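You operate a simulated robot arm through the tools that you are given. There is no shell and no other tool. Be economical: measure what you need, move in short steps, check, and stop when the job is done.

You run a simulated two-armed robot. Do the job below in one go: nothing can be reset, and whatever is moved stays where it is left.

JOB
Stack the can labelled "lime" from the top of small steel table on top of the can marked "berry". Put the sleeve with three green bands on the top of table marked outfeed. Stack the can marked "peach" from the top of table marked multipacks on top of the can marked "plain". Take the jug marked peach with blue cap and put it on the white plate marked march. Open the drawer marked pads, put the pad in purple with yellow grip from the inside of drawer marked pads on the green card marked packing and shut the pads again. Open the drawer marked samples, put the can marked plain sample from the inside of the drawer marked samples on the card in teal marked set up, then shut the samples. Open the lid of washer tank. Do these in any order. Set down upright: jug marked peach with blue cap, can marked plain sample.

Only the result counts: the job must be done as asked and must still hold three seconds after the hand-in. Knocking over, shifting, dropping, spilling or breaking anything else fails it. Lids that push on must go on centred and level and be pressed home; caps that screw on are set level and turned clockwise until they are tight.

ROBOT AND FRAMES
Two 6-joint arms with two-finger parallel grippers on one trunk, on a base that drives. Base frame: it is fixed to the floor where the robot stands at the start and does not move with it; the origin is under the middle of the robot, x ahead of it, y to its left, z up. Lengths are in m, angles in rad, forces in N, time in s.
The left shoulder is at the start at [0.06, 0.187, 1.097], the right one opposite. Places, roughly: berry can marked test, can marked lot brick, peach [0.75, 0, 0.75]; can marked lime wash, can marked lot bulb, can mar [-6.25, -4, 1]; can marked plain sample [-0.25, -2.5, 0.75]; card in teal marked set up [-1.75, -5.25, 0.75]; drawer marked pads [0, -2, 0.3]; drawer marked samples [-0.3, -2.3, 0.7]; green card marked packing [-2, -5, 0.75]; jug marked peach with blue cap [-5.75, -4.5, 0.5]; lid of washer tank [-1.2, 1.1, 0.8]; pad in purple with yellow grip (9x7x5 cm) [0, -1.9, 0.3]; plate marked march [-4, -5.75, 0.75]; sleeve with three green bands [-7.25, -3.75, 1]; top of table marked outfeed [-4.2, -3.7, 0.9]. Payload 1.57 kg a hand.
The tool frame of a hand sits at the grasp point between the pads (the TCP): z along the fingers, y along the line on which they close. The tips reach 0.03 m beyond it. The gripper opens to 0.11 m. The fingers are 0.024 m wide and 0.012 m thick; the gripper's body (0.048 by 0.112 m) begins 0.078 m behind the TCP.
Orientation is that of the tool frame in the base frame, as a unit quaternion [x, y, z, w]. With the fingers straight down and closing along the base's y, the tool's x points along the base's -x, its y along +y and its z along -z.

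CONTROLS
- The arms move only by the tool play_rows. It takes "left_deltas", "right_deltas" or both (then of equal length, played together; a hand with none holds still); each is a list of rows, each a list of 3 entries, a list of its own where there are three numbers: the turn, a rotation vector about the tool's x, y, z in rad, then the shift along the tool's x, y, z in m, then the finger opening in m, from 0 to 0.11. In form: [[[rx, ry, rz], [x, y, z], hand], ...]. A call has 1 to 8 rows; each row shifts and turns the commanded pose from where the row before left it, along the tool's axes as they then stand. Rows are played at 5 a second. More than 0.05 m and 0.15 rad between two rows, or a gripper value outside its range, and nothing of the call is played. Where a pose cannot be reached the arm comes as near as it can. A force on the tool above 40 N (or 10 N above the force at the start of the call, whichever is more), or a blocked arm, ends the call early, and 0.2 s more pass. Each finger travels about 0.153 m/s and halts on what it meets, pressing with about 29 N; the grip force reading is that of the motor and also rises with nothing between the fingers. The clock runs only during rows and for 0.2 s after the last one: add rows that do not move to give the fingers time. It gives the time, the measured TCP pose, the force on the tool (base axes), the opening and the grip force at its end, in the units of the frame above (readings bear some noise), with the torque about the TCP (base axes, N m) and any sound that the robot's microphone picked up.
- Cameras (640 x 400 px; columns grow to the right, rows downward): "scene" is now at [0.0171, 0.0075, 1.6399]; the picture's right is [0.10, -0.99, 0.00], its down [-0.76, -0.08, -0.65] and it looks along [0.64, 0.07, -0.76] (base axes); focal length 294 px, centre (320, 200). "left" rides on the left gripper at [0.07, -0.016, -0.141] in its tool frame; the picture's right is [0.23, 0.97, 0.00], its down [-0.86, 0.20, -0.48] and it looks along [-0.47, 0.11, 0.88] (tool axes); focal length 222 px, centre (320, 200). "right" rides on the right gripper at [0.07, 0.016, -0.141] in its tool frame; the picture's right is [-0.23, 0.97, 0.00], its down [-0.86, -0.20, -0.48] and it looks along [-0.47, -0.11, 0.88] (tool axes); focal length 222 px, centre (320, 200). There is no depth. A picture from a camera that has moved, and an enlarged one, comes with that camera's place and axes in the base frame and with its lens.
- snapshot(camera): a new picture of that camera. It takes no simulated time.
- move_column(by): slides the trunk up (or, below 0, down) by that many m; the arms and the scene camera ride with it, the base frame stays. It gives what a move gives, with no picture.
- drive_base(legs): drives the robot by 1 to 6 legs, each [ahead, left, turn to the left] in m, m and rad, along the robot's own axes; the way and the turn of a leg run together, so that a leg with both is an arc; at most 1.5 m and 3.142 rad a leg. The arms and the cameras ride along, it lands a little off, and it stops where it bumps. It gives what a move gives.
- aim_head(pan, tilt): turns the head with the scene camera to pan (to the left, within 1.501 rad either way) and tilt (down, from -0.506 to 1.204), counted from straight ahead of the robot. It gives what a move gives.
- enlarge(camera, box): a new picture of the part [left, top, right, bottom] of that camera's present view, enlarged. It takes no simulated time.
- job_done(): hands the job in; it is judged then, once.

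Work in short steps. Places have to be worked out from the pictures, the camera data and where the tool is seen: move nearer, look again, correct. Check each grasp and each placing, and mend what went wrong. You have 493 turns and 248 pictures in all, those below and enlarged ones among them. Open the grippers and draw the arms clear of the work before you hand the job in, unless the task says otherwise; then end with one line.

The tools are called after ">>>" as name(argument=value, ...) on one line, values as JSON. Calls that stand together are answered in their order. play_rows: Moves the arms, as the interface text tells. Its arguments: {"type":"object","properties":{"left_deltas":{"type":"array"},"right_deltas":{"type":"array"}},"required":[]} The other tools are called the same way: move_column (by) slides the trunk up or down; drive_base (legs) drives the base; aim_head (pan, tilt) turns the head that bears the scene camera; snapshot (camera) takes a picture; enlarge (camera, box) takes an enlarged picture of a part of a camera's view; job_done () hands the job in.

At the start:

```text
time_s: 0.0
left_eef_pos: [0.4302, 0.2798, 1.1048]
left_tool_rot: [0.0, 1.0, 0.0, 0.0]
left_force: [0.0, -0.6, -0.5]
left_wrist_torque: [-0.04, -0.02, 0.0]
left_gripper_width: 0.1099
left_gripper_force: 0.1
right_eef_pos: [0.4546, -0.1126, 1.1074]
right_tool_rot: [0.0, 1.0, 0.0, 0.0]
right_force: [0.4, -0.2, -0.1]
right_wrist_torque: [0.01, -0.04, 0.03]
right_gripper_width: 0.1101
right_gripper_force: 0.0
trunk travel left (down, up): [-0.725, 0.265]
robot x, y, heading: [0.0012, 0.0008, -0.003]
head pan, tilt: [0.105, 0.867]
```

scene: 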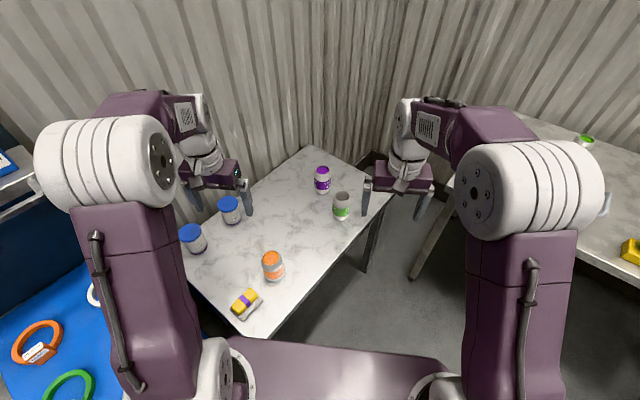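
right: 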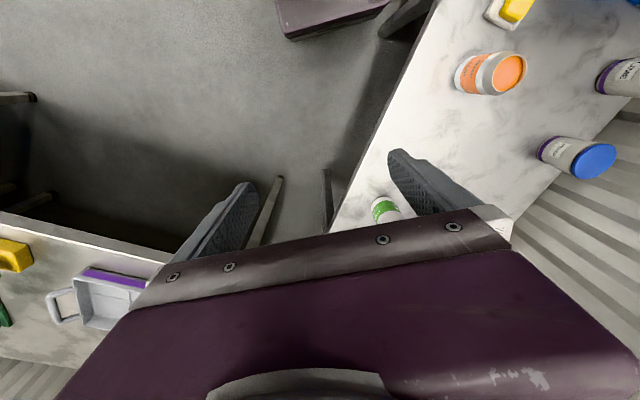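
left: 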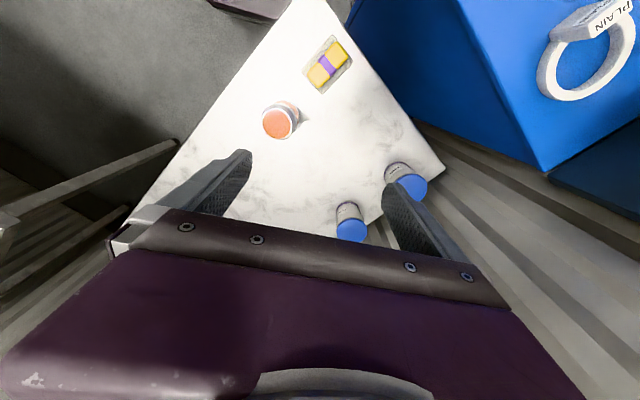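

I'll look closer at the table ahead to read the can labels.

>>> enlarge(camera="scene", box=[160, 140, 400, 340])

>>> aim_head(pan=1.2, tilt=0.6)

```text
2.00 times, centred on (280, 240) of scene
camera zoom: at [0.0171, 0.0075, 1.6399], right [0.1, -0.99, 0.0], down [-0.76, -0.08, -0.65], along [0.64, 0.07, -0.76], focal length 589 px, centre (400, 120)
```

zoom: 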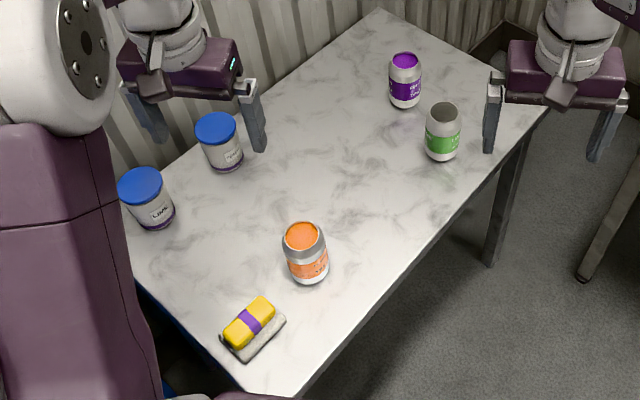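

```text
time_s: 1.3
left_eef_pos: [0.4296, 0.2811, 1.1032]
left_tool_rot: [-0.001, 1.0, 0.0, 0.0]
left_force: [0.0, 0.7, 0.6]
left_wrist_torque: [0.0, -0.01, 0.0]
left_gripper_width: 0.1099
left_gripper_force: 0.0
right_eef_pos: [0.4542, -0.1111, 1.1069]
right_tool_rot: [0.0, 1.0, 0.001, 0.0]
right_force: [-0.5, -1.0, 1.6]
right_wrist_torque: [-0.02, -0.02, -0.04]
right_gripper_width: 0.11
right_gripper_force: 0.0
trunk travel left (down, up): [-0.725, 0.265]
robot x, y, heading: [-0.0002, -0.0007, -0.002]
head pan, tilt: [1.201, 0.6]
```

Look to the left side (blue table and washer tank), then right.

>>> snapshot(camera="scene")

>>> aim_head(pan=-1.2, tilt=0.5)

>>> snapshot(camera="scene")

```text
243 pictures are left
camera scene: at [-0.0277, 0.0818, 1.6622], right [0.93, -0.36, 0.0], down [-0.2, -0.53, -0.82], along [0.3, 0.77, -0.57], focal length 294 px, centre (320, 200)
```

scene: 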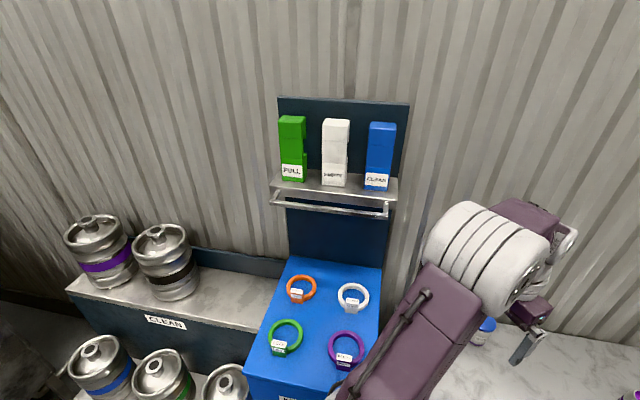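

```text
time_s: 3.5
left_eef_pos: [0.4305, 0.2803, 1.1031]
left_tool_rot: [0.0, 1.0, -0.001, -0.001]
left_force: [0.2, 0.4, -0.4]
left_wrist_torque: [0.0, 0.04, 0.02]
left_gripper_width: 0.1099
left_gripper_force: 0.0
right_eef_pos: [0.4546, -0.1116, 1.1071]
right_tool_rot: [0.0, 1.0, 0.0, 0.001]
right_force: [0.6, 0.5, 0.2]
right_wrist_torque: [0.0, 0.03, -0.05]
right_gripper_width: 0.1098
right_gripper_force: 0.1
trunk travel left (down, up): [-0.725, 0.265]
robot x, y, heading: [-0.0017, -0.0011, 0.002]
head pan, tilt: [-1.201, 0.499]
```

```text
242 pictures are left
camera scene: at [-0.0268, -0.0854, 1.6713], right [-0.93, -0.36, 0.0], down [-0.17, 0.45, -0.88], along [0.32, -0.82, -0.48], focal length 294 px, centre (320, 200)
```

scene: 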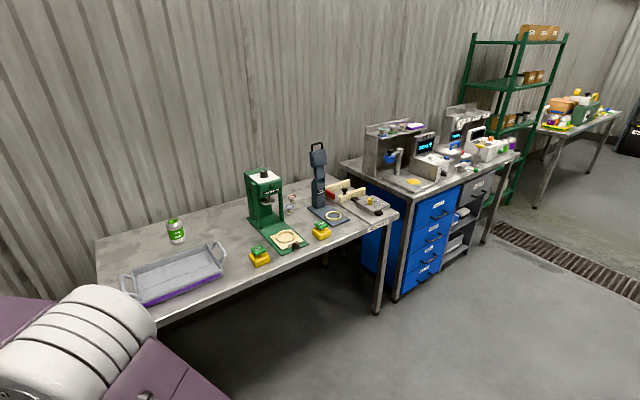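

Aim back at the front table and read labels.

>>> aim_head(pan=0.05, tilt=0.8)

>>> enlarge(camera="scene", box=[290, 120, 370, 220])

>>> enlarge(camera="scene", box=[180, 160, 300, 300])

```text
time_s: 5.0
left_eef_pos: [0.4297, 0.2814, 1.1047]
left_tool_rot: [-0.001, 1.0, 0.0, 0.001]
left_force: [-0.5, 0.1, -0.3]
left_wrist_torque: [0.0, 0.0, -0.02]
left_gripper_width: 0.1098
left_gripper_force: 0.0
right_eef_pos: [0.4546, -0.111, 1.1076]
right_tool_rot: [0.0, 1.0, 0.0, 0.0]
right_force: [0.0, -0.1, 1.1]
right_wrist_torque: [0.0, 0.02, 0.01]
right_gripper_width: 0.1101
right_gripper_force: 0.1
trunk travel left (down, up): [-0.725, 0.265]
robot x, y, heading: [0.0001, -0.0001, 0.003]
head pan, tilt: [0.051, 0.799]
```

```text
4.00 times, centred on (330, 170) of scene
camera zoom: at [0.0208, 0.0034, 1.6454], right [0.05, -1.0, 0.0], down [-0.72, -0.04, -0.7], along [0.7, 0.03, -0.72], focal length 1178 px, centre (280, 320)
```

zoom: 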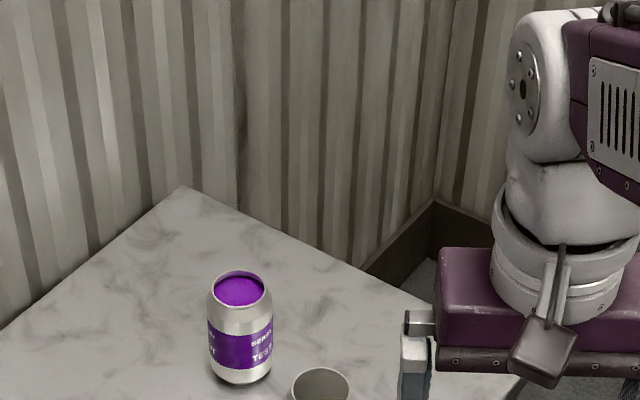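

```text
2.86 times, centred on (240, 230) of scene
camera zoom: at [0.0208, 0.0034, 1.6454], right [0.05, -1.0, 0.0], down [-0.72, -0.04, -0.7], along [0.7, 0.03, -0.72], focal length 842 px, centre (549, 114)
```

zoom: 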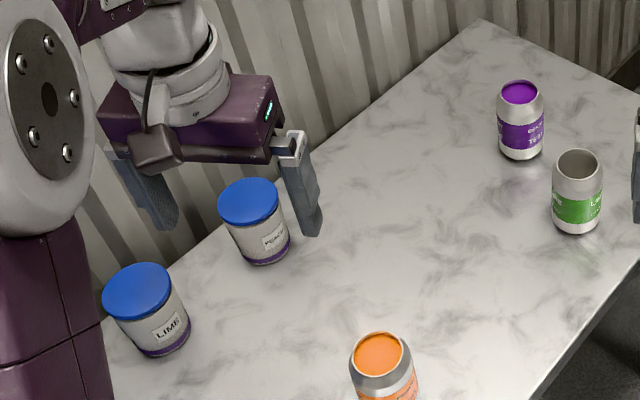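

>>> enlarge(camera="scene", box=[320, 170, 368, 200])

>>> enlarge(camera="scene", box=[220, 260, 300, 340])

>>> enlarge(camera="left", box=[240, 0, 440, 260])

```text
13.33 times, centred on (344, 185) of scene
camera zoom: at [0.0208, 0.0034, 1.6454], right [0.05, -1.0, 0.0], down [-0.72, -0.04, -0.7], along [0.7, 0.03, -0.72], focal length 3927 px, centre (0, 400)
```

zoom: 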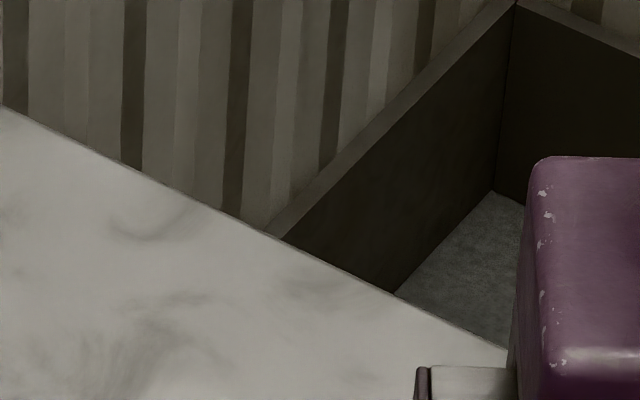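

```text
5.00 times, centred on (260, 300) of scene
camera zoom: at [0.0208, 0.0034, 1.6454], right [0.05, -1.0, 0.0], down [-0.72, -0.04, -0.7], along [0.7, 0.03, -0.72], focal length 1473 px, centre (620, -300)
```

zoom: 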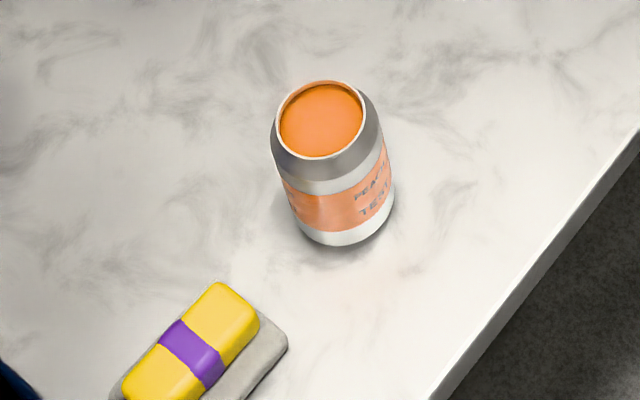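

```text
1.54 times, centred on (340, 130) of left
camera zoom: at [0.3582, 0.2651, 1.2451], right [-0.23, 0.97, 0.0], down [0.86, 0.2, 0.48], along [0.47, 0.11, -0.88], focal length 342 px, centre (289, 308)
```

zoom: 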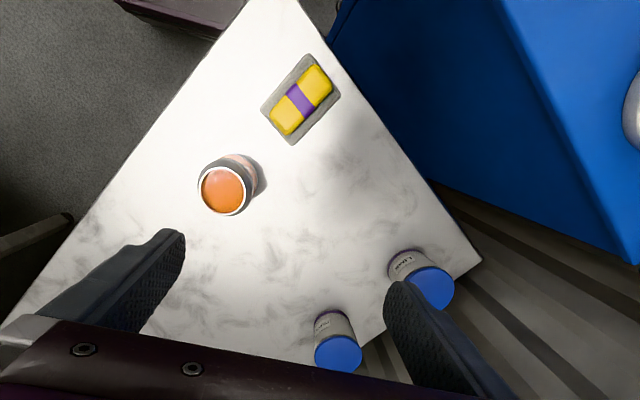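

>>> enlarge(camera="scene", box=[320, 180, 380, 240])

>>> aim_head(pan=-1.5, tilt=0.3)

>>> enlarge(camera="scene", box=[320, 0, 640, 200])

>>> enlarge(camera="scene", box=[160, 100, 400, 300])

```text
6.67 times, centred on (350, 210) of scene
camera zoom: at [0.0208, 0.0034, 1.6454], right [0.05, -1.0, 0.0], down [-0.72, -0.04, -0.7], along [0.7, 0.03, -0.72], focal length 1964 px, centre (120, 133)
```

zoom: 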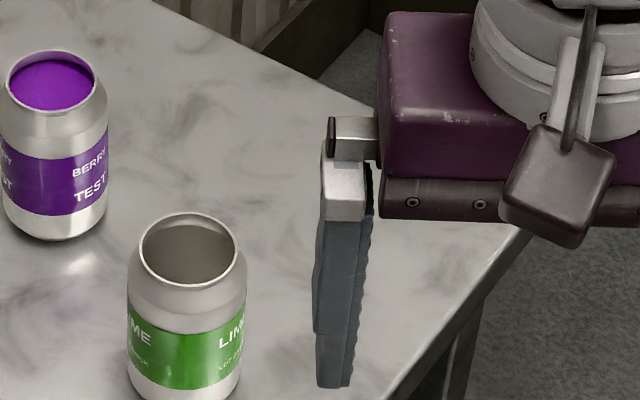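

```text
time_s: 6.6
left_eef_pos: [0.4299, 0.2821, 1.1045]
left_tool_rot: [0.0, 1.0, 0.0, -0.001]
left_force: [0.4, 0.2, -0.2]
left_wrist_torque: [0.02, 0.01, 0.03]
left_gripper_width: 0.1099
left_gripper_force: 0.1
right_eef_pos: [0.4551, -0.1119, 1.1073]
right_tool_rot: [0.0, 1.0, 0.0, 0.0]
right_force: [0.5, -0.8, -0.7]
right_wrist_torque: [-0.04, -0.01, 0.02]
right_gripper_width: 0.1099
right_gripper_force: 0.1
trunk travel left (down, up): [-0.725, 0.265]
robot x, y, heading: [0.0003, 0.0021, -0.001]
head pan, tilt: [-1.499, 0.3]
```

```text
2.00 times, centred on (480, 100) of scene
camera zoom: at [-0.053, -0.0937, 1.6897], right [-1.0, -0.07, 0.0], down [-0.02, 0.3, -0.96], along [0.07, -0.95, -0.3], focal length 589 px, centre (0, 400)
```

zoom: 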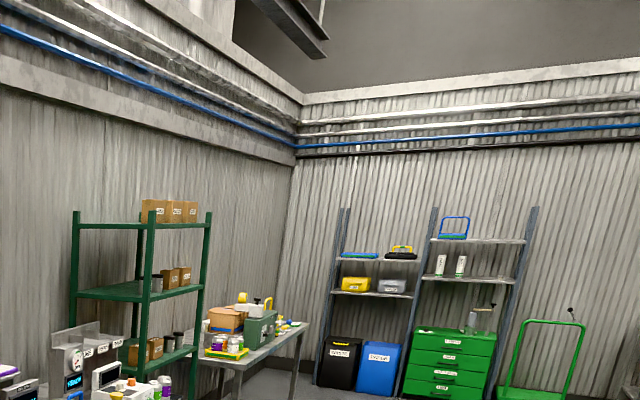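

```text
2.00 times, centred on (280, 200) of scene
camera zoom: at [-0.053, -0.0937, 1.6897], right [-1.0, -0.07, 0.0], down [-0.02, 0.3, -0.96], along [0.07, -0.95, -0.3], focal length 589 px, centre (400, 200)
```

zoom: 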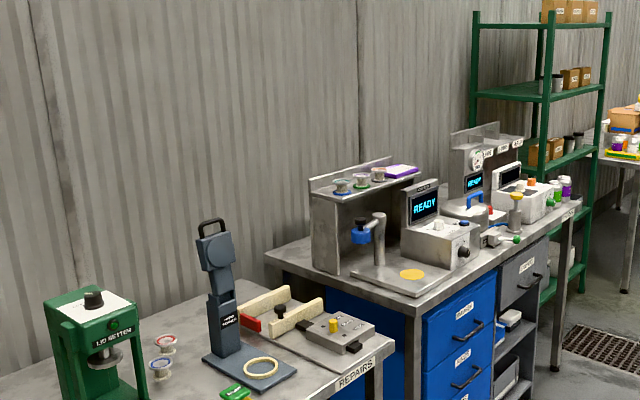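

These front cans are test samples; the work items lie elsewhere. I start with the washer tank behind-left: back up a bit, turn left and look.

>>> drive_base(legs=[[-0.3, 0, 0], [0, 0, 1.5]])

>>> aim_head(pan=0.6, tilt=0.4)

>>> snapshot(camera="scene")

>>> aim_head(pan=1.5, tilt=0.3)

>>> snapshot(camera="scene")

```text
time_s: 12.3
left_eef_pos: [-0.5527, 0.4489, 1.1026]
left_tool_rot: [-0.683, 0.731, 0.0, 0.001]
left_force: [0.5, -0.3, 0.2]
left_wrist_torque: [-0.03, 0.02, -0.01]
left_gripper_width: 0.1099
left_gripper_force: 0.0
right_eef_pos: [-0.1597, 0.4465, 1.1074]
right_tool_rot: [-0.682, 0.731, 0.001, 0.0]
right_force: [-0.6, 0.3, 0.4]
right_wrist_torque: [0.02, 0.01, 0.03]
right_gripper_width: 0.11
right_gripper_force: 0.1
trunk travel left (down, up): [-0.725, 0.265]
robot x, y, heading: [-0.3052, 0.0006, 1.502]
head pan, tilt: [-1.499, 0.3]
```

```text
time_s: 14.3
left_eef_pos: [-0.5533, 0.45, 1.1036]
left_tool_rot: [-0.682, 0.731, 0.0, 0.0]
left_force: [-0.7, -0.2, -0.2]
left_wrist_torque: [-0.03, -0.01, 0.04]
left_gripper_width: 0.1101
left_gripper_force: 0.1
right_eef_pos: [-0.1613, 0.4467, 1.1081]
right_tool_rot: [-0.683, 0.73, 0.0, 0.001]
right_force: [-0.4, -0.2, 0.1]
right_wrist_torque: [0.05, -0.05, 0.01]
right_gripper_width: 0.1102
right_gripper_force: 0.0
trunk travel left (down, up): [-0.725, 0.265]
robot x, y, heading: [-0.3032, -0.0031, 1.509]
head pan, tilt: [0.6, 0.4]
```

```text
233 pictures are left
camera scene: at [-0.3534, 0.02, 1.6805], right [0.86, 0.51, 0.0], down [0.2, -0.34, -0.92], along [-0.47, 0.79, -0.39], focal length 294 px, centre (320, 200)
```

scene: 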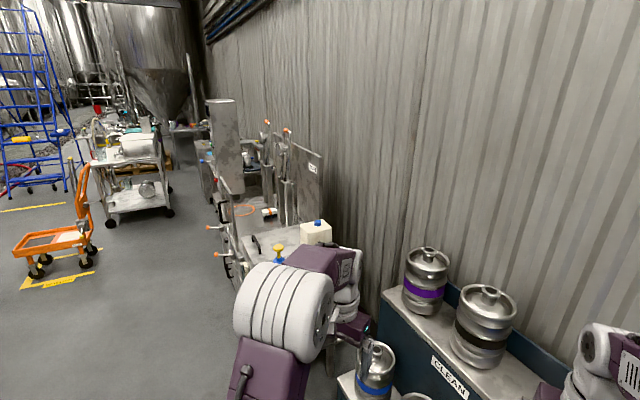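

```text
time_s: 15.5
left_eef_pos: [-0.5534, 0.4484, 1.1046]
left_tool_rot: [-0.682, 0.731, 0.0, -0.001]
left_force: [0.4, -0.2, 0.1]
left_wrist_torque: [0.0, -0.01, 0.01]
left_gripper_width: 0.1099
left_gripper_force: 0.0
right_eef_pos: [-0.16, 0.4466, 1.1067]
right_tool_rot: [-0.682, 0.732, 0.0, 0.0]
right_force: [0.3, 0.3, 0.1]
right_wrist_torque: [0.03, -0.02, 0.04]
right_gripper_width: 0.1099
right_gripper_force: 0.1
trunk travel left (down, up): [-0.725, 0.265]
robot x, y, heading: [-0.3025, -0.0009, 1.504]
head pan, tilt: [1.499, 0.3]
```

```text
232 pictures are left
camera scene: at [-0.3989, -0.0468, 1.6897], right [0.14, 0.99, 0.0], down [0.29, -0.04, -0.96], along [-0.95, 0.13, -0.3], focal length 294 px, centre (320, 200)
```

scene: 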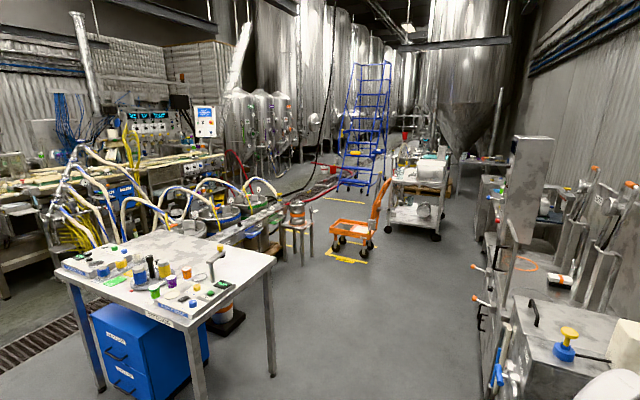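

The washer tank is along the left wall, lid with black handle near (-1.3, 1.0). I drive left to stand in front of it.

>>> drive_base(legs=[[0, 0.95, 0.067]])

>>> aim_head(pan=0.0, tilt=0.7)

>>> snapshot(camera="scene")

```text
time_s: 20.5
left_eef_pos: [-1.535, 0.4665, 1.1043]
left_tool_rot: [-0.704, 0.71, 0.0, 0.0]
left_force: [0.3, 0.3, 0.3]
left_wrist_torque: [0.01, 0.01, 0.0]
left_gripper_width: 0.11
left_gripper_force: 0.0
right_eef_pos: [-1.1431, 0.4897, 1.1073]
right_tool_rot: [-0.705, 0.709, -0.001, 0.0]
right_force: [0.1, 0.2, 0.2]
right_wrist_torque: [-0.01, 0.0, 0.01]
right_gripper_width: 0.1101
right_gripper_force: 0.1
trunk travel left (down, up): [-0.725, 0.265]
robot x, y, heading: [-1.2559, 0.0351, 1.568]
head pan, tilt: [1.499, 0.3]
```

```text
time_s: 22.1
left_eef_pos: [-1.5357, 0.4672, 1.1041]
left_tool_rot: [-0.705, 0.709, 0.0, 0.0]
left_force: [0.2, -0.4, 0.3]
left_wrist_torque: [0.0, 0.0, -0.01]
left_gripper_width: 0.1101
left_gripper_force: 0.0
right_eef_pos: [-1.1428, 0.4895, 1.1071]
right_tool_rot: [-0.705, 0.709, -0.001, 0.0]
right_force: [0.2, 1.2, -0.1]
right_wrist_torque: [0.02, -0.03, -0.02]
right_gripper_width: 0.1099
right_gripper_force: 0.0
trunk travel left (down, up): [-0.725, 0.265]
robot x, y, heading: [-1.2584, 0.0372, 1.573]
head pan, tilt: [0.0, 0.7]
```

```text
231 pictures are left
camera scene: at [-1.2567, 0.0599, 1.6536], right [1.0, -0.01, 0.0], down [0.0, -0.64, -0.77], along [0.0, 0.77, -0.64], focal length 294 px, centre (320, 200)
```

scene: 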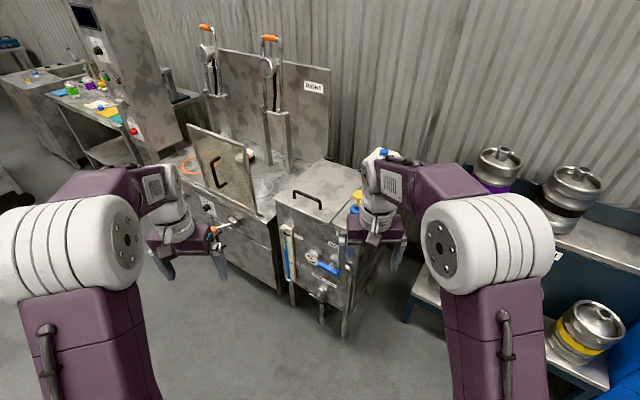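

>>> enlarge(camera="scene", box=[250, 140, 410, 300])

>>> enlarge(camera="right", box=[0, 0, 640, 400])

```text
2.50 times, centred on (330, 220) of scene
camera zoom: at [-1.2567, 0.0599, 1.6536], right [1.0, -0.01, 0.0], down [0.0, -0.64, -0.77], along [0.0, 0.77, -0.64], focal length 736 px, centre (295, 150)
```

zoom: 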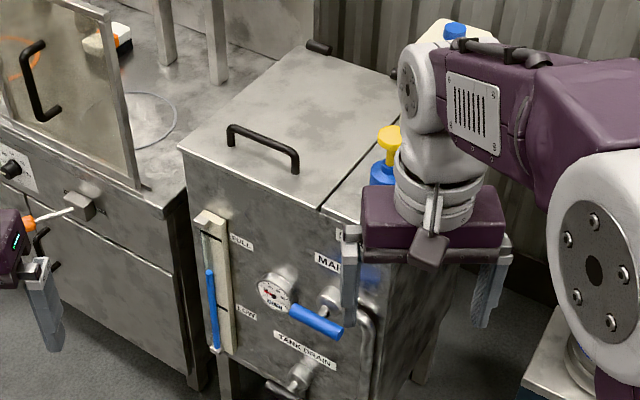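

```text
1.00 times, centred on (320, 200) of right (not enlarged: the box is as wide or as high as the picture)
camera zoom: at [-1.1578, 0.4197, 1.248], right [-0.97, 0.23, 0.0], down [0.2, 0.85, 0.48], along [0.11, 0.47, -0.88], focal length 222 px, centre (320, 200)
```

zoom: 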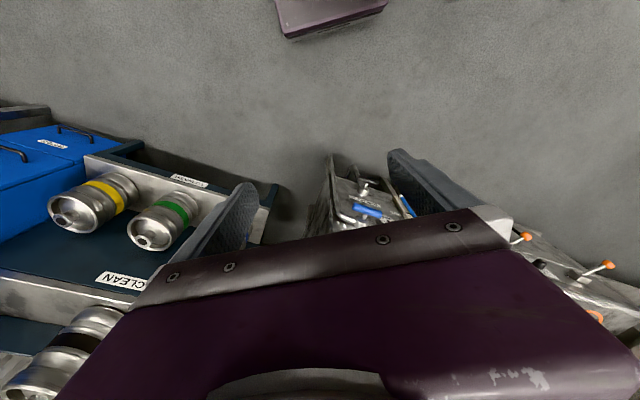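

Tank lid handle near (-1.31, 1.07, 0.84), the tank turned about -30°, hinge at back. I raise the trunk for clearance and square up to it.

>>> move_column(by=0.15)

>>> drive_base(legs=[[0, 0, -0.526], [0, 0.38, 0], [0.25, 0, 0]])

>>> snapshot(camera="scene")

>>> snapshot(camera="left")

```text
time_s: 23.9
left_eef_pos: [-1.5347, 0.4664, 1.2535]
left_tool_rot: [-0.705, 0.709, 0.001, 0.0]
left_force: [0.1, 0.9, -0.6]
left_wrist_torque: [-0.01, 0.02, 0.01]
left_gripper_width: 0.1101
left_gripper_force: 0.0
right_eef_pos: [-1.1428, 0.4892, 1.2574]
right_tool_rot: [-0.705, 0.709, -0.001, 0.0]
right_force: [0.6, 0.1, 0.2]
right_wrist_torque: [0.02, 0.03, -0.04]
right_gripper_width: 0.11
right_gripper_force: 0.1
trunk travel left (down, up): [-0.875, 0.115]
robot x, y, heading: [-1.2584, 0.0337, 1.567]
head pan, tilt: [0.0, 0.7]
```

```text
time_s: 29.2
left_eef_pos: [-1.4791, 0.9547, 1.2543]
left_tool_rot: [-0.494, 0.869, 0.001, 0.001]
left_force: [0.1, -0.6, 0.0]
left_wrist_torque: [0.02, 0.01, 0.03]
left_gripper_width: 0.11
left_gripper_force: 0.1
right_eef_pos: [-1.1297, 0.7752, 1.258]
right_tool_rot: [-0.494, 0.87, 0.0, 0.001]
right_force: [-0.7, -0.7, -0.5]
right_wrist_torque: [-0.01, -0.01, -0.01]
right_gripper_width: 0.11
right_gripper_force: 0.1
trunk travel left (down, up): [-0.875, 0.115]
robot x, y, heading: [-1.4579, 0.4446, 1.035]
head pan, tilt: [0.0, 0.7]
```

```text
228 pictures are left
camera scene: at [-1.4462, 0.4616, 1.8037], right [0.86, -0.51, 0.0], down [-0.33, -0.55, -0.77], along [0.39, 0.66, -0.64], focal length 294 px, centre (320, 200)
```

scene: 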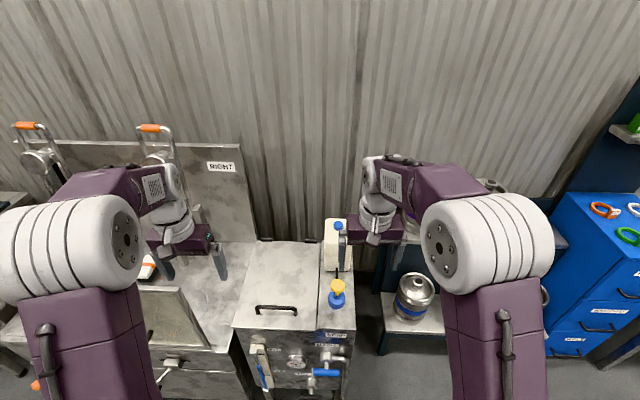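

```text
227 pictures are left
camera left: at [-1.5035, 0.8869, 1.396], right [-0.95, 0.3, 0.0], down [0.27, 0.84, 0.48], along [0.15, 0.46, -0.88], focal length 222 px, centre (320, 200)
```

left: 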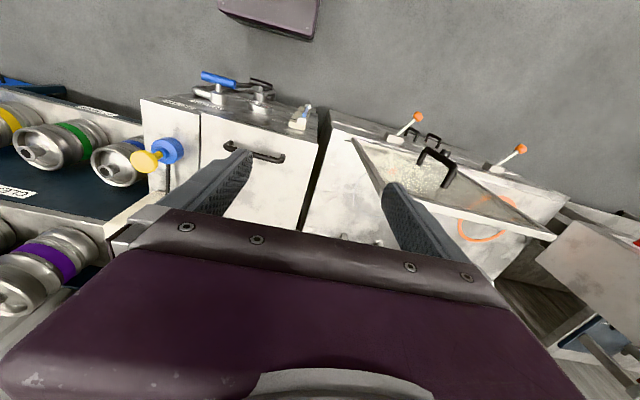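

Handle centre triangulates to about (-1.305, 0.995, 0.87). I turn the left tool 90° about its z so the fingers close across the bar.

>>> play_rows(left_deltas=[[[0, 0, 0.14], [0, 0, 0], 0.11], [[0, 0, 0.14], [0, 0, 0], 0.11], [[0, 0, 0.14], [0, 0, 0], 0.11], [[0, 0, 0.14], [0, 0, 0], 0.11], [[0, 0, 0.14], [0, 0, 0], 0.11], [[0, 0, 0.14], [0, 0, 0], 0.11]])

>>> play_rows(left_deltas=[[[0, 0, 0.14], [0, 0, 0], 0.11], [[0, 0, 0.14], [0, 0, 0], 0.11], [[0, 0, 0.14], [0, 0, 0], 0.11], [[0, 0, 0.14], [0, 0, 0], 0.11], [[0, 0, 0.14], [0, 0, 0], 0.11], [[0, 0, 0.03], [0, 0, 0], 0.11]])

```text
time_s: 30.6
left_eef_pos: [-1.4775, 0.9573, 1.2534]
left_tool_rot: [-0.095, 0.995, 0.0, 0.001]
left_force: [-0.2, 0.2, 0.2]
left_wrist_torque: [-0.02, 0.02, 0.02]
left_gripper_width: 0.1101
left_gripper_force: 0.1
right_eef_pos: [-1.1271, 0.778, 1.2578]
right_tool_rot: [-0.494, 0.869, 0.0, 0.0]
right_force: [0.0, -0.8, 0.4]
right_wrist_torque: [-0.03, -0.04, 0.02]
right_gripper_width: 0.1102
right_gripper_force: 0.1
trunk travel left (down, up): [-0.875, 0.115]
robot x, y, heading: [-1.4548, 0.4446, 1.031]
head pan, tilt: [0.0, 0.7]
```

```text
time_s: 32.0
left_eef_pos: [-1.4778, 0.9568, 1.2549]
left_tool_rot: [0.267, 0.964, 0.0, 0.0]
left_force: [-0.1, 0.7, 0.9]
left_wrist_torque: [0.02, 0.01, -0.03]
left_gripper_width: 0.11
left_gripper_force: 0.0
right_eef_pos: [-1.1275, 0.7784, 1.2567]
right_tool_rot: [-0.494, 0.869, 0.0, 0.0]
right_force: [0.6, 0.4, -0.7]
right_wrist_torque: [0.0, 0.0, -0.02]
right_gripper_width: 0.1101
right_gripper_force: 0.0
trunk travel left (down, up): [-0.875, 0.115]
robot x, y, heading: [-1.4598, 0.4448, 1.032]
head pan, tilt: [0.0, 0.7]
```

Tool is turned well. Move over the handle to z≈1.0 and look.

>>> play_rows(left_deltas=[[[0, 0, 0], [-0.032, 0.03, 0], 0.11], [[0, 0, 0], [-0.032, 0.03, 0], 0.11], [[0, 0, 0], [-0.032, 0.03, 0.02], 0.11], [[0, 0, 0], [-0.033, 0.032, 0.02], 0.11], [[0, 0, 0], [0, 0, 0.045], 0.11], [[0, 0, 0], [0, 0, 0.045], 0.11], [[0, 0, 0], [0, 0, 0.045], 0.11], [[0, 0, 0], [0, 0, 0.0], 0.11]])

>>> snapshot(camera="left")

>>> enlarge(camera="scene", box=[200, 200, 400, 400])

```text
refused: row 4 steps farther than a row can; nothing moved
```

```text
226 pictures are left
camera left: at [-1.5482, 0.9794, 1.3952], right [0.3, 0.95, 0.0], down [0.84, -0.27, 0.48], along [0.46, -0.15, -0.88], focal length 222 px, centre (320, 200)
```

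left: 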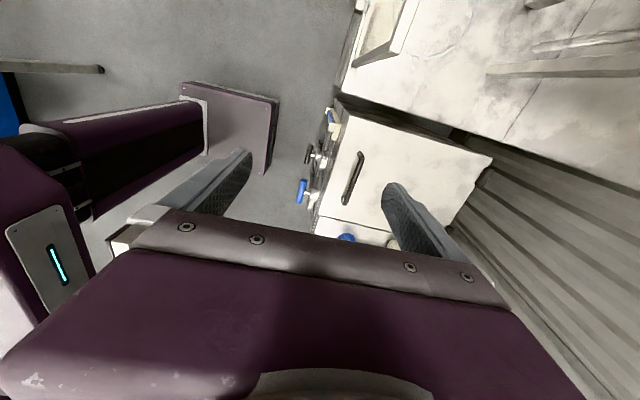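

```text
2.00 times, centred on (300, 300) of scene
camera zoom: at [-1.444, 0.465, 1.8036], right [0.86, -0.51, 0.0], down [-0.33, -0.55, -0.76], along [0.39, 0.66, -0.64], focal length 589 px, centre (360, 0)
```

zoom: 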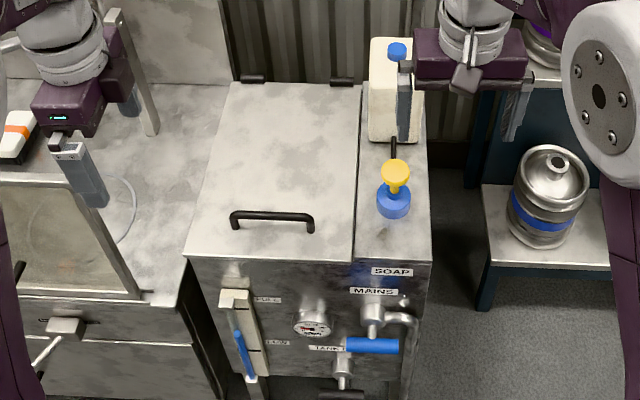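

Same target confirmed (-1.305, 0.99, ~0.86). Move with smaller steps.

>>> play_rows(left_deltas=[[[0, 0, 0], [-0.032, 0.03, 0], 0.11], [[0, 0, 0], [-0.032, 0.03, 0], 0.11], [[0, 0, 0], [-0.032, 0.03, 0], 0.11], [[0, 0, 0], [-0.033, 0.03, 0], 0.11], [[0, 0, 0], [0, 0, 0.045], 0.11], [[0, 0, 0], [0, 0, 0.045], 0.11], [[0, 0, 0], [0, 0, 0.045], 0.11], [[0, 0, 0], [0, 0, 0.045], 0.11]])

>>> snapshot(camera="left")

>>> enlarge(camera="scene", box=[200, 200, 400, 400])

```text
time_s: 33.8
left_eef_pos: [-1.3048, 0.9958, 1.072]
left_tool_rot: [0.265, 0.964, 0.001, 0.0]
left_force: [-0.7, -0.5, -1.4]
left_wrist_torque: [-0.03, -0.04, -0.02]
left_gripper_width: 0.1101
left_gripper_force: 0.1
right_eef_pos: [-1.1271, 0.7783, 1.2573]
right_tool_rot: [-0.494, 0.87, 0.0, -0.001]
right_force: [-0.2, 0.0, -0.3]
right_wrist_torque: [-0.01, -0.02, -0.01]
right_gripper_width: 0.1102
right_gripper_force: 0.1
trunk travel left (down, up): [-0.875, 0.115]
robot x, y, heading: [-1.4548, 0.4438, 1.034]
head pan, tilt: [0.0, 0.7]
```

```text
224 pictures are left
camera left: at [-1.3755, 1.0177, 1.2138], right [0.3, 0.95, 0.0], down [0.84, -0.27, 0.48], along [0.46, -0.14, -0.88], focal length 222 px, centre (320, 200)
```

left: 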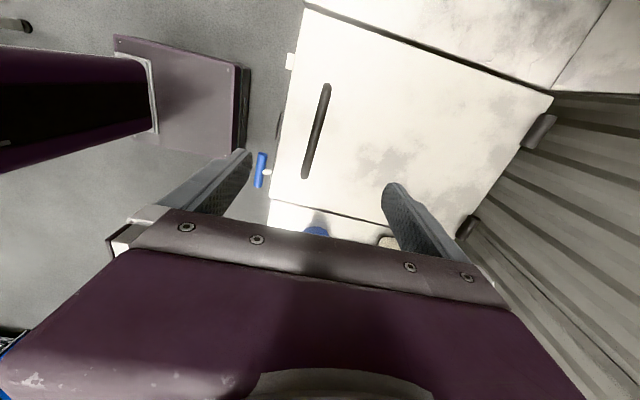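

```text
2.00 times, centred on (300, 300) of scene
camera zoom: at [-1.4435, 0.4664, 1.8036], right [0.86, -0.51, 0.0], down [-0.33, -0.55, -0.76], along [0.39, 0.66, -0.64], focal length 589 px, centre (360, 0)
```

zoom: 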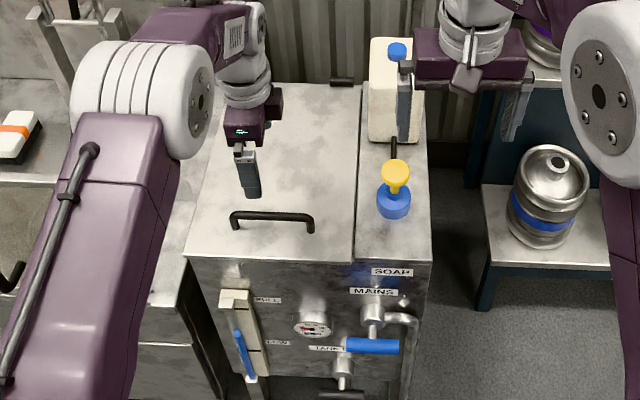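

Aligned. Descend onto the bar; force will stop me if I touch the lid.

>>> play_rows(left_deltas=[[[0, 0, 0], [0, 0, 0.045], 0.11], [[0, 0, 0], [0, 0, 0.045], 0.11], [[0, 0, 0], [0, 0, 0.045], 0.11], [[0, 0, 0], [0, 0, 0.03], 0.11], [[0, 0, 0], [0, 0, 0.02], 0.11]])

>>> enlarge(camera="scene", box=[230, 240, 330, 340])

>>> snapshot(camera="left")

```text
time_s: 35.0
left_eef_pos: [-1.3052, 0.9942, 0.8876]
left_tool_rot: [0.265, 0.964, -0.001, 0.0]
left_force: [0.4, -0.3, 0.6]
left_wrist_torque: [-0.01, 0.0, 0.01]
left_gripper_width: 0.1102
left_gripper_force: 0.1
right_eef_pos: [-1.1279, 0.7782, 1.2568]
right_tool_rot: [-0.494, 0.869, 0.0, 0.0]
right_force: [-0.3, -0.2, 0.3]
right_wrist_torque: [-0.05, 0.02, -0.01]
right_gripper_width: 0.1097
right_gripper_force: 0.1
trunk travel left (down, up): [-0.875, 0.115]
robot x, y, heading: [-1.4564, 0.4407, 1.033]
head pan, tilt: [0.0, 0.7]
```

```text
4.00 times, centred on (280, 290) of scene
camera zoom: at [-1.4438, 0.4656, 1.8036], right [0.86, -0.51, 0.0], down [-0.33, -0.55, -0.76], along [0.39, 0.66, -0.64], focal length 1178 px, centre (480, -160)
```

zoom: 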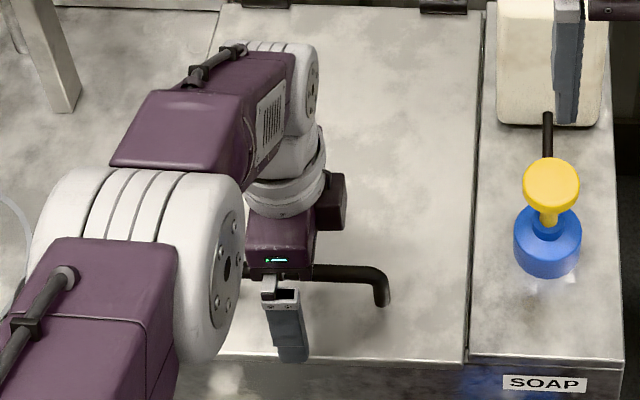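

```text
221 pictures are left
camera left: at [-1.3758, 1.0161, 1.0296], right [0.3, 0.95, 0.0], down [0.84, -0.27, 0.48], along [0.46, -0.14, -0.88], focal length 222 px, centre (320, 200)
```

left: 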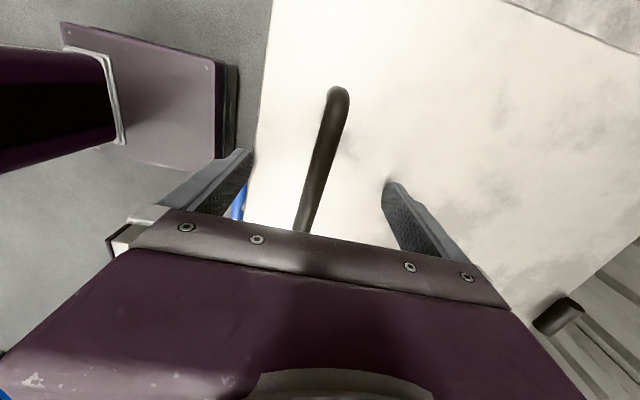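

Bar is between fingers. Lower 1.5 cm and close.

>>> play_rows(left_deltas=[[[0, 0, 0], [0, 0, 0.015], 0.11], [[0, 0, 0], [0, 0, 0], 0.0], [[0, 0, 0], [0, 0, 0], 0.0], [[0, 0, 0], [0, 0, 0], 0.0], [[0, 0, 0], [0, 0, 0], 0.0]])

```text
time_s: 35.4
left_eef_pos: [-1.3055, 0.9929, 0.8832]
left_tool_rot: [0.266, 0.964, 0.001, 0.0]
left_force: [-3.4, -6.0, 12.3]
left_wrist_torque: [-0.89, 0.37, -0.02]
left_gripper_width: 0.1098
left_gripper_force: 0.1
right_eef_pos: [-1.1292, 0.7745, 1.2589]
right_tool_rot: [-0.494, 0.87, 0.0, 0.002]
right_force: [0.0, -0.2, -0.3]
right_wrist_torque: [0.0, -0.01, 0.01]
right_gripper_width: 0.1103
right_gripper_force: 0.0
trunk travel left (down, up): [-0.875, 0.115]
robot x, y, heading: [-1.4542, 0.4443, 1.037]
head pan, tilt: [0.0, 0.7]
stopped in row 1 (left hand): the force on the tool passed its limit at 57 N (the readings are from after the stop); the commanded pose is now the measured one
```

Fingertips touched the lid (z≈0.853). Raise 4 mm and close on the bar.

>>> play_rows(left_deltas=[[[0, 0, 0], [0, 0, -0.005], 0.11], [[0, 0, 0], [0, 0, 0], 0.0], [[0, 0, 0], [0, 0, 0], 0.0], [[0, 0, 0], [0, 0, 0], 0.0], [[0, 0, 0], [0, 0, 0], 0.0], [[0, 0, 0], [0, 0, 0], 0.0]])

```text
time_s: 36.8
left_eef_pos: [-1.3089, 0.9893, 0.8886]
left_tool_rot: [0.266, 0.964, -0.001, 0.0]
left_force: [-18.3, -29.7, 2.9]
left_wrist_torque: [0.18, -0.2, -0.77]
left_gripper_width: 0.0146
left_gripper_force: 31.0
right_eef_pos: [-1.1313, 0.7725, 1.2591]
right_tool_rot: [-0.495, 0.869, 0.001, 0.002]
right_force: [0.3, -0.6, -0.4]
right_wrist_torque: [-0.01, 0.05, -0.02]
right_gripper_width: 0.1103
right_gripper_force: 0.0
trunk travel left (down, up): [-0.875, 0.115]
robot x, y, heading: [-1.4547, 0.4427, 1.026]
head pan, tilt: [0.0, 0.7]
```

The bar is gripped (14.6 mm). Since the lid will turn inside the grip as it lifts, I regrip 1.5 cm higher on the fingers and centre the hand.

>>> play_rows(left_deltas=[[[0, 0, 0], [0, 0, 0], 0.06], [[0, 0, 0], [0, -0.006, -0.008], 0.06], [[0, 0, 0], [0, 0, -0.007], 0.06], [[0, 0, 0], [0, 0, 0], 0.0], [[0, 0, 0], [0, 0, 0], 0.0], [[0, 0, 0], [0, 0, 0], 0.0]])

```text
time_s: 38.1
left_eef_pos: [-1.3084, 0.9898, 0.9023]
left_tool_rot: [0.265, 0.964, 0.002, 0.001]
left_force: [-3.6, -7.8, 0.7]
left_wrist_torque: [-0.17, -0.11, -0.82]
left_gripper_width: 0.0148
left_gripper_force: 30.4
right_eef_pos: [-1.128, 0.7759, 1.2577]
right_tool_rot: [-0.494, 0.87, 0.0, 0.0]
right_force: [-0.5, 0.4, 0.1]
right_wrist_torque: [0.02, -0.01, 0.02]
right_gripper_width: 0.1101
right_gripper_force: 0.0
trunk travel left (down, up): [-0.875, 0.115]
robot x, y, heading: [-1.4587, 0.4426, 1.033]
head pan, tilt: [0.0, 0.7]
```

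Good centred grip. Lift along the lid's arc (radius ~0.35), first three steps.

>>> play_rows(left_deltas=[[[0, 0, 0], [0, 0.0065, -0.041], 0.0], [[0, 0, 0], [0, 0.0116, -0.04], 0.0], [[0, 0, 0], [0, 0.0161, -0.0384], 0.0]])

>>> enlarge(camera="scene", box=[160, 150, 400, 400])

```text
time_s: 39.0
left_eef_pos: [-1.2864, 1.0229, 1.0207]
left_tool_rot: [0.265, 0.964, 0.001, 0.001]
left_force: [9.7, 3.6, -5.6]
left_wrist_torque: [-0.01, -0.37, -0.75]
left_gripper_width: 0.0148
left_gripper_force: 31.2
right_eef_pos: [-1.1243, 0.7788, 1.255]
right_tool_rot: [-0.494, 0.87, 0.0, -0.002]
right_force: [-0.6, 0.3, -0.2]
right_wrist_torque: [-0.01, 0.04, -0.01]
right_gripper_width: 0.11
right_gripper_force: 0.1
trunk travel left (down, up): [-0.875, 0.115]
robot x, y, heading: [-1.4589, 0.4427, 1.029]
head pan, tilt: [0.0, 0.7]
```

```text
1.60 times, centred on (280, 275) of scene
camera zoom: at [-1.4393, 0.4683, 1.8034], right [0.86, -0.51, 0.0], down [-0.33, -0.55, -0.76], along [0.39, 0.66, -0.65], focal length 471 px, centre (384, 80)
```

zoom: 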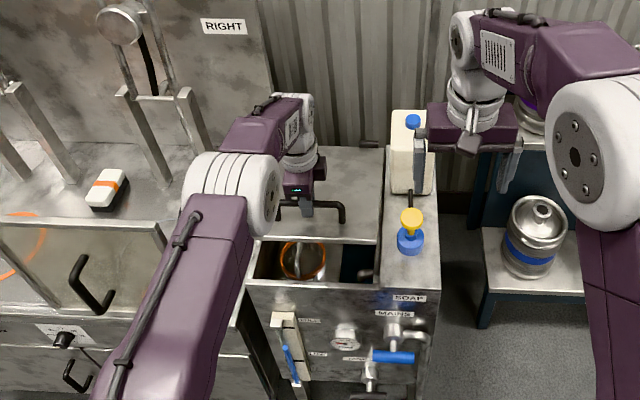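

Lid is rising nicely. Continue the arc with some tool tilt.

>>> play_rows(left_deltas=[[[0.1, 0, 0], [0, 0.0207, -0.0361], 0.0], [[0.1, 0, 0], [0, 0.0215, -0.0356], 0.0], [[0.1, 0, 0], [0, 0.0221, -0.0353], 0.0], [[0.1, 0, 0], [0, 0.0228, -0.0348], 0.0]])

>>> enlarge(camera="scene", box=[160, 150, 400, 400])

```text
time_s: 39.4
left_eef_pos: [-1.2793, 1.0317, 1.0431]
left_tool_rot: [0.268, 0.963, -0.013, -0.002]
left_force: [23.2, 28.7, -24.8]
left_wrist_torque: [0.37, -0.12, -0.74]
left_gripper_width: 0.0144
left_gripper_force: 30.8
left hand out of reach, approached as far as the arm can: row 1
right_eef_pos: [-1.1239, 0.7807, 1.2556]
right_tool_rot: [-0.493, 0.87, -0.001, -0.002]
right_force: [-0.3, -0.9, 1.0]
right_wrist_torque: [0.08, -0.06, 0.01]
right_gripper_width: 0.11
right_gripper_force: 0.0
trunk travel left (down, up): [-0.875, 0.115]
robot x, y, heading: [-1.4537, 0.4443, 1.033]
head pan, tilt: [0.0, 0.7]
stopped in row 1 (left hand): the force on the tool passed its limit at 78 N (the readings are from after the stop); the commanded pose is now the measured one
```

```text
1.60 times, centred on (280, 275) of scene
camera zoom: at [-1.4402, 0.4713, 1.8033], right [0.86, -0.51, 0.0], down [-0.33, -0.56, -0.76], along [0.39, 0.65, -0.65], focal length 471 px, centre (384, 80)
```

zoom: 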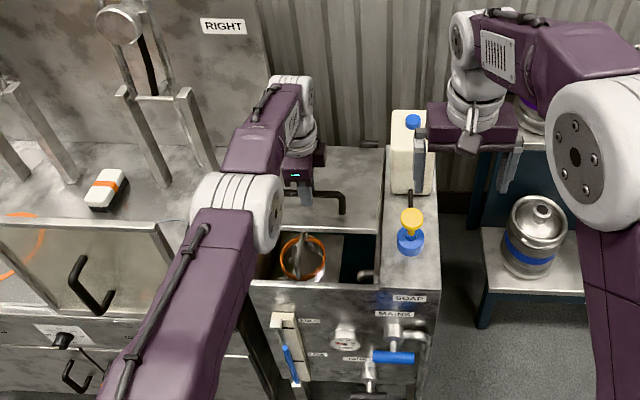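

Tilting is out of reach, and the arc is a bit tighter (R≈0.31). Continue without tilt.

>>> play_rows(left_deltas=[[[0, 0, 0], [0, 0.01, -0.002], 0.0], [[0, 0, 0], [0, 0.018, -0.024], 0.0], [[0, 0, 0], [0, 0.024, -0.026], 0.0]])

```text
time_s: 40.1
left_eef_pos: [-1.2785, 1.0399, 1.0734]
left_tool_rot: [0.266, 0.964, -0.019, -0.004]
left_force: [19.1, 23.7, -17.0]
left_wrist_torque: [0.29, -0.42, -0.82]
left_gripper_width: 0.0148
left_gripper_force: 30.6
left hand out of reach, approached as far as the arm can: row 1, 2, 3
right_eef_pos: [-1.1204, 0.7877, 1.2531]
right_tool_rot: [-0.494, 0.869, -0.003, -0.005]
right_force: [0.4, 1.0, -0.9]
right_wrist_torque: [-0.01, -0.02, -0.01]
right_gripper_width: 0.1098
right_gripper_force: 0.1
trunk travel left (down, up): [-0.875, 0.115]
robot x, y, heading: [-1.4595, 0.4394, 1.033]
head pan, tilt: [0.0, 0.7]
```

The force is nearly all radial and tangential load ≈0, suggesting the lid holds itself. I test by opening the fingers slightly.

>>> play_rows(left_deltas=[[[0, 0, 0], [0, 0, 0], 0.018], [[0, 0, 0], [0, 0, 0], 0.022], [[0, 0, 0], [0, 0, 0], 0.03], [[0, 0, 0], [0, 0, 0], 0.03]])

>>> enlarge(camera="scene", box=[160, 150, 400, 400])

```text
time_s: 41.1
left_eef_pos: [-1.2858, 1.0274, 1.0811]
left_tool_rot: [0.266, 0.964, -0.018, -0.004]
left_force: [0.2, 0.0, -0.4]
left_wrist_torque: [0.0, 0.0, -0.01]
left_gripper_width: 0.0299
left_gripper_force: 0.0
right_eef_pos: [-1.1293, 0.7747, 1.2586]
right_tool_rot: [-0.494, 0.87, 0.001, 0.001]
right_force: [0.4, -0.3, 0.3]
right_wrist_torque: [0.01, -0.03, 0.0]
right_gripper_width: 0.11
right_gripper_force: 0.0
trunk travel left (down, up): [-0.875, 0.115]
robot x, y, heading: [-1.4575, 0.4477, 1.034]
head pan, tilt: [0.0, 0.7]
```

```text
1.60 times, centred on (280, 275) of scene
camera zoom: at [-1.4456, 0.462, 1.8037], right [0.86, -0.51, 0.0], down [-0.33, -0.55, -0.77], along [0.39, 0.66, -0.64], focal length 471 px, centre (384, 80)
```

zoom: 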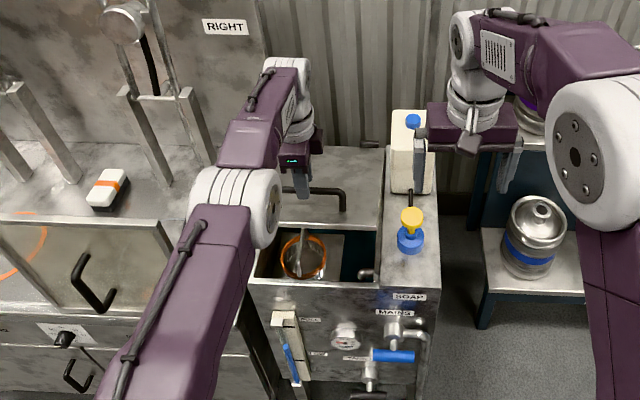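

The lid stays put by itself. I'll raise the hand off the bar, back up, turn the fingers forward, and push the lid up from underneath.

>>> play_rows(left_deltas=[[[0, 0, 0], [0, 0, -0.04], 0.03], [[0, 0, 0], [0, 0, -0.04], 0.03], [[0, 0, 0], [0, 0, -0.04], 0.03]])

>>> drive_base(legs=[[-0.25, 0, 0]])

>>> play_rows(left_deltas=[[[-0.14, 0, 0], [0, 0, 0], 0.0], [[-0.14, 0, 0], [0, 0, 0], 0.0], [[-0.14, 0, 0], [0, 0, 0], 0.0], [[-0.14, 0, 0], [0, 0, 0], 0.0], [[-0.14, 0, 0], [0, 0, 0], 0.0], [[-0.14, 0, 0], [0, 0, 0], 0.0]])

>>> play_rows(left_deltas=[[[-0.14, 0, 0], [0, 0, 0], 0.0], [[-0.14, 0, 0], [0, 0, 0], 0.0], [[-0.14, 0, 0], [0, 0, 0], 0.0], [[-0.14, 0, 0], [0, 0, 0], 0.0], [[-0.14, 0, 0], [0, 0, 0], 0.0]])

>>> snapshot(camera="scene")

```text
time_s: 42.0
left_eef_pos: [-1.2907, 1.0226, 1.1986]
left_tool_rot: [0.266, 0.964, -0.02, -0.004]
left_force: [-0.4, 0.6, -0.8]
left_wrist_torque: [0.0, 0.01, 0.0]
left_gripper_width: 0.0304
left_gripper_force: 0.2
left hand out of reach, approached as far as the arm can: row 2, 3
right_eef_pos: [-1.127, 0.7778, 1.2585]
right_tool_rot: [-0.494, 0.869, 0.0, 0.0]
right_force: [-0.6, -0.2, -0.6]
right_wrist_torque: [-0.03, 0.02, 0.02]
right_gripper_width: 0.1098
right_gripper_force: 0.1
trunk travel left (down, up): [-0.875, 0.115]
robot x, y, heading: [-1.4566, 0.4454, 1.036]
head pan, tilt: [0.0, 0.7]
```

```text
time_s: 43.8
left_eef_pos: [-1.4161, 0.8122, 1.1961]
left_tool_rot: [0.266, 0.964, -0.02, -0.005]
left_force: [0.1, 0.7, -0.5]
left_wrist_torque: [-0.02, 0.0, -0.01]
left_gripper_width: 0.03
left_gripper_force: 0.0
right_eef_pos: [-1.2528, 0.5669, 1.2556]
right_tool_rot: [-0.495, 0.869, 0.0, -0.001]
right_force: [0.1, -0.3, -0.3]
right_wrist_torque: [-0.01, 0.01, 0.01]
right_gripper_width: 0.11
right_gripper_force: 0.1
trunk travel left (down, up): [-0.875, 0.115]
robot x, y, heading: [-1.5851, 0.2333, 1.032]
head pan, tilt: [0.0, 0.7]
```

```text
time_s: 45.2
left_eef_pos: [-1.4081, 0.8051, 1.1966]
left_tool_rot: [0.257, 0.897, 0.338, 0.123]
left_force: [-0.5, 0.3, 0.5]
left_wrist_torque: [-0.01, -0.04, -0.01]
left_gripper_width: 0.0002
left_gripper_force: 21.5
left hand out of reach, approached as far as the arm can: row 5, 6
right_eef_pos: [-1.2544, 0.5636, 1.2578]
right_tool_rot: [-0.494, 0.87, -0.001, 0.0]
right_force: [-0.2, -0.9, 0.2]
right_wrist_torque: [0.01, -0.01, 0.02]
right_gripper_width: 0.1098
right_gripper_force: 0.1
trunk travel left (down, up): [-0.875, 0.115]
robot x, y, heading: [-1.582, 0.2298, 1.032]
head pan, tilt: [0.0, 0.7]
```

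```text
time_s: 46.4
left_eef_pos: [-1.358, 0.9061, 1.2833]
left_tool_rot: [0.196, 0.712, 0.65, 0.18]
left_force: [-0.4, 0.2, -0.2]
left_wrist_torque: [-0.02, -0.01, 0.02]
left_gripper_width: 0.0
left_gripper_force: 21.7
left hand out of reach, approached as far as the arm can: row 3, 4, 5
right_eef_pos: [-1.2536, 0.5662, 1.257]
right_tool_rot: [-0.494, 0.869, -0.001, -0.001]
right_force: [0.8, 0.5, 0.2]
right_wrist_torque: [-0.02, 0.02, -0.02]
right_gripper_width: 0.1102
right_gripper_force: 0.0
trunk travel left (down, up): [-0.875, 0.115]
robot x, y, heading: [-1.5815, 0.2326, 1.032]
head pan, tilt: [0.0, 0.7]
```

```text
217 pictures are left
camera scene: at [-1.5696, 0.2543, 1.8036], right [0.86, -0.51, 0.0], down [-0.33, -0.55, -0.76], along [0.39, 0.66, -0.65], focal length 294 px, centre (320, 200)
```

scene: 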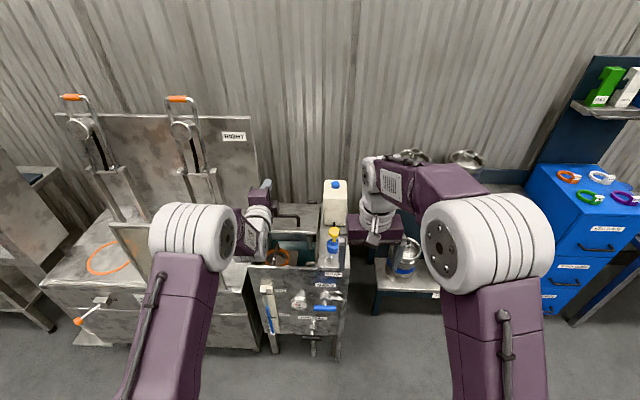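

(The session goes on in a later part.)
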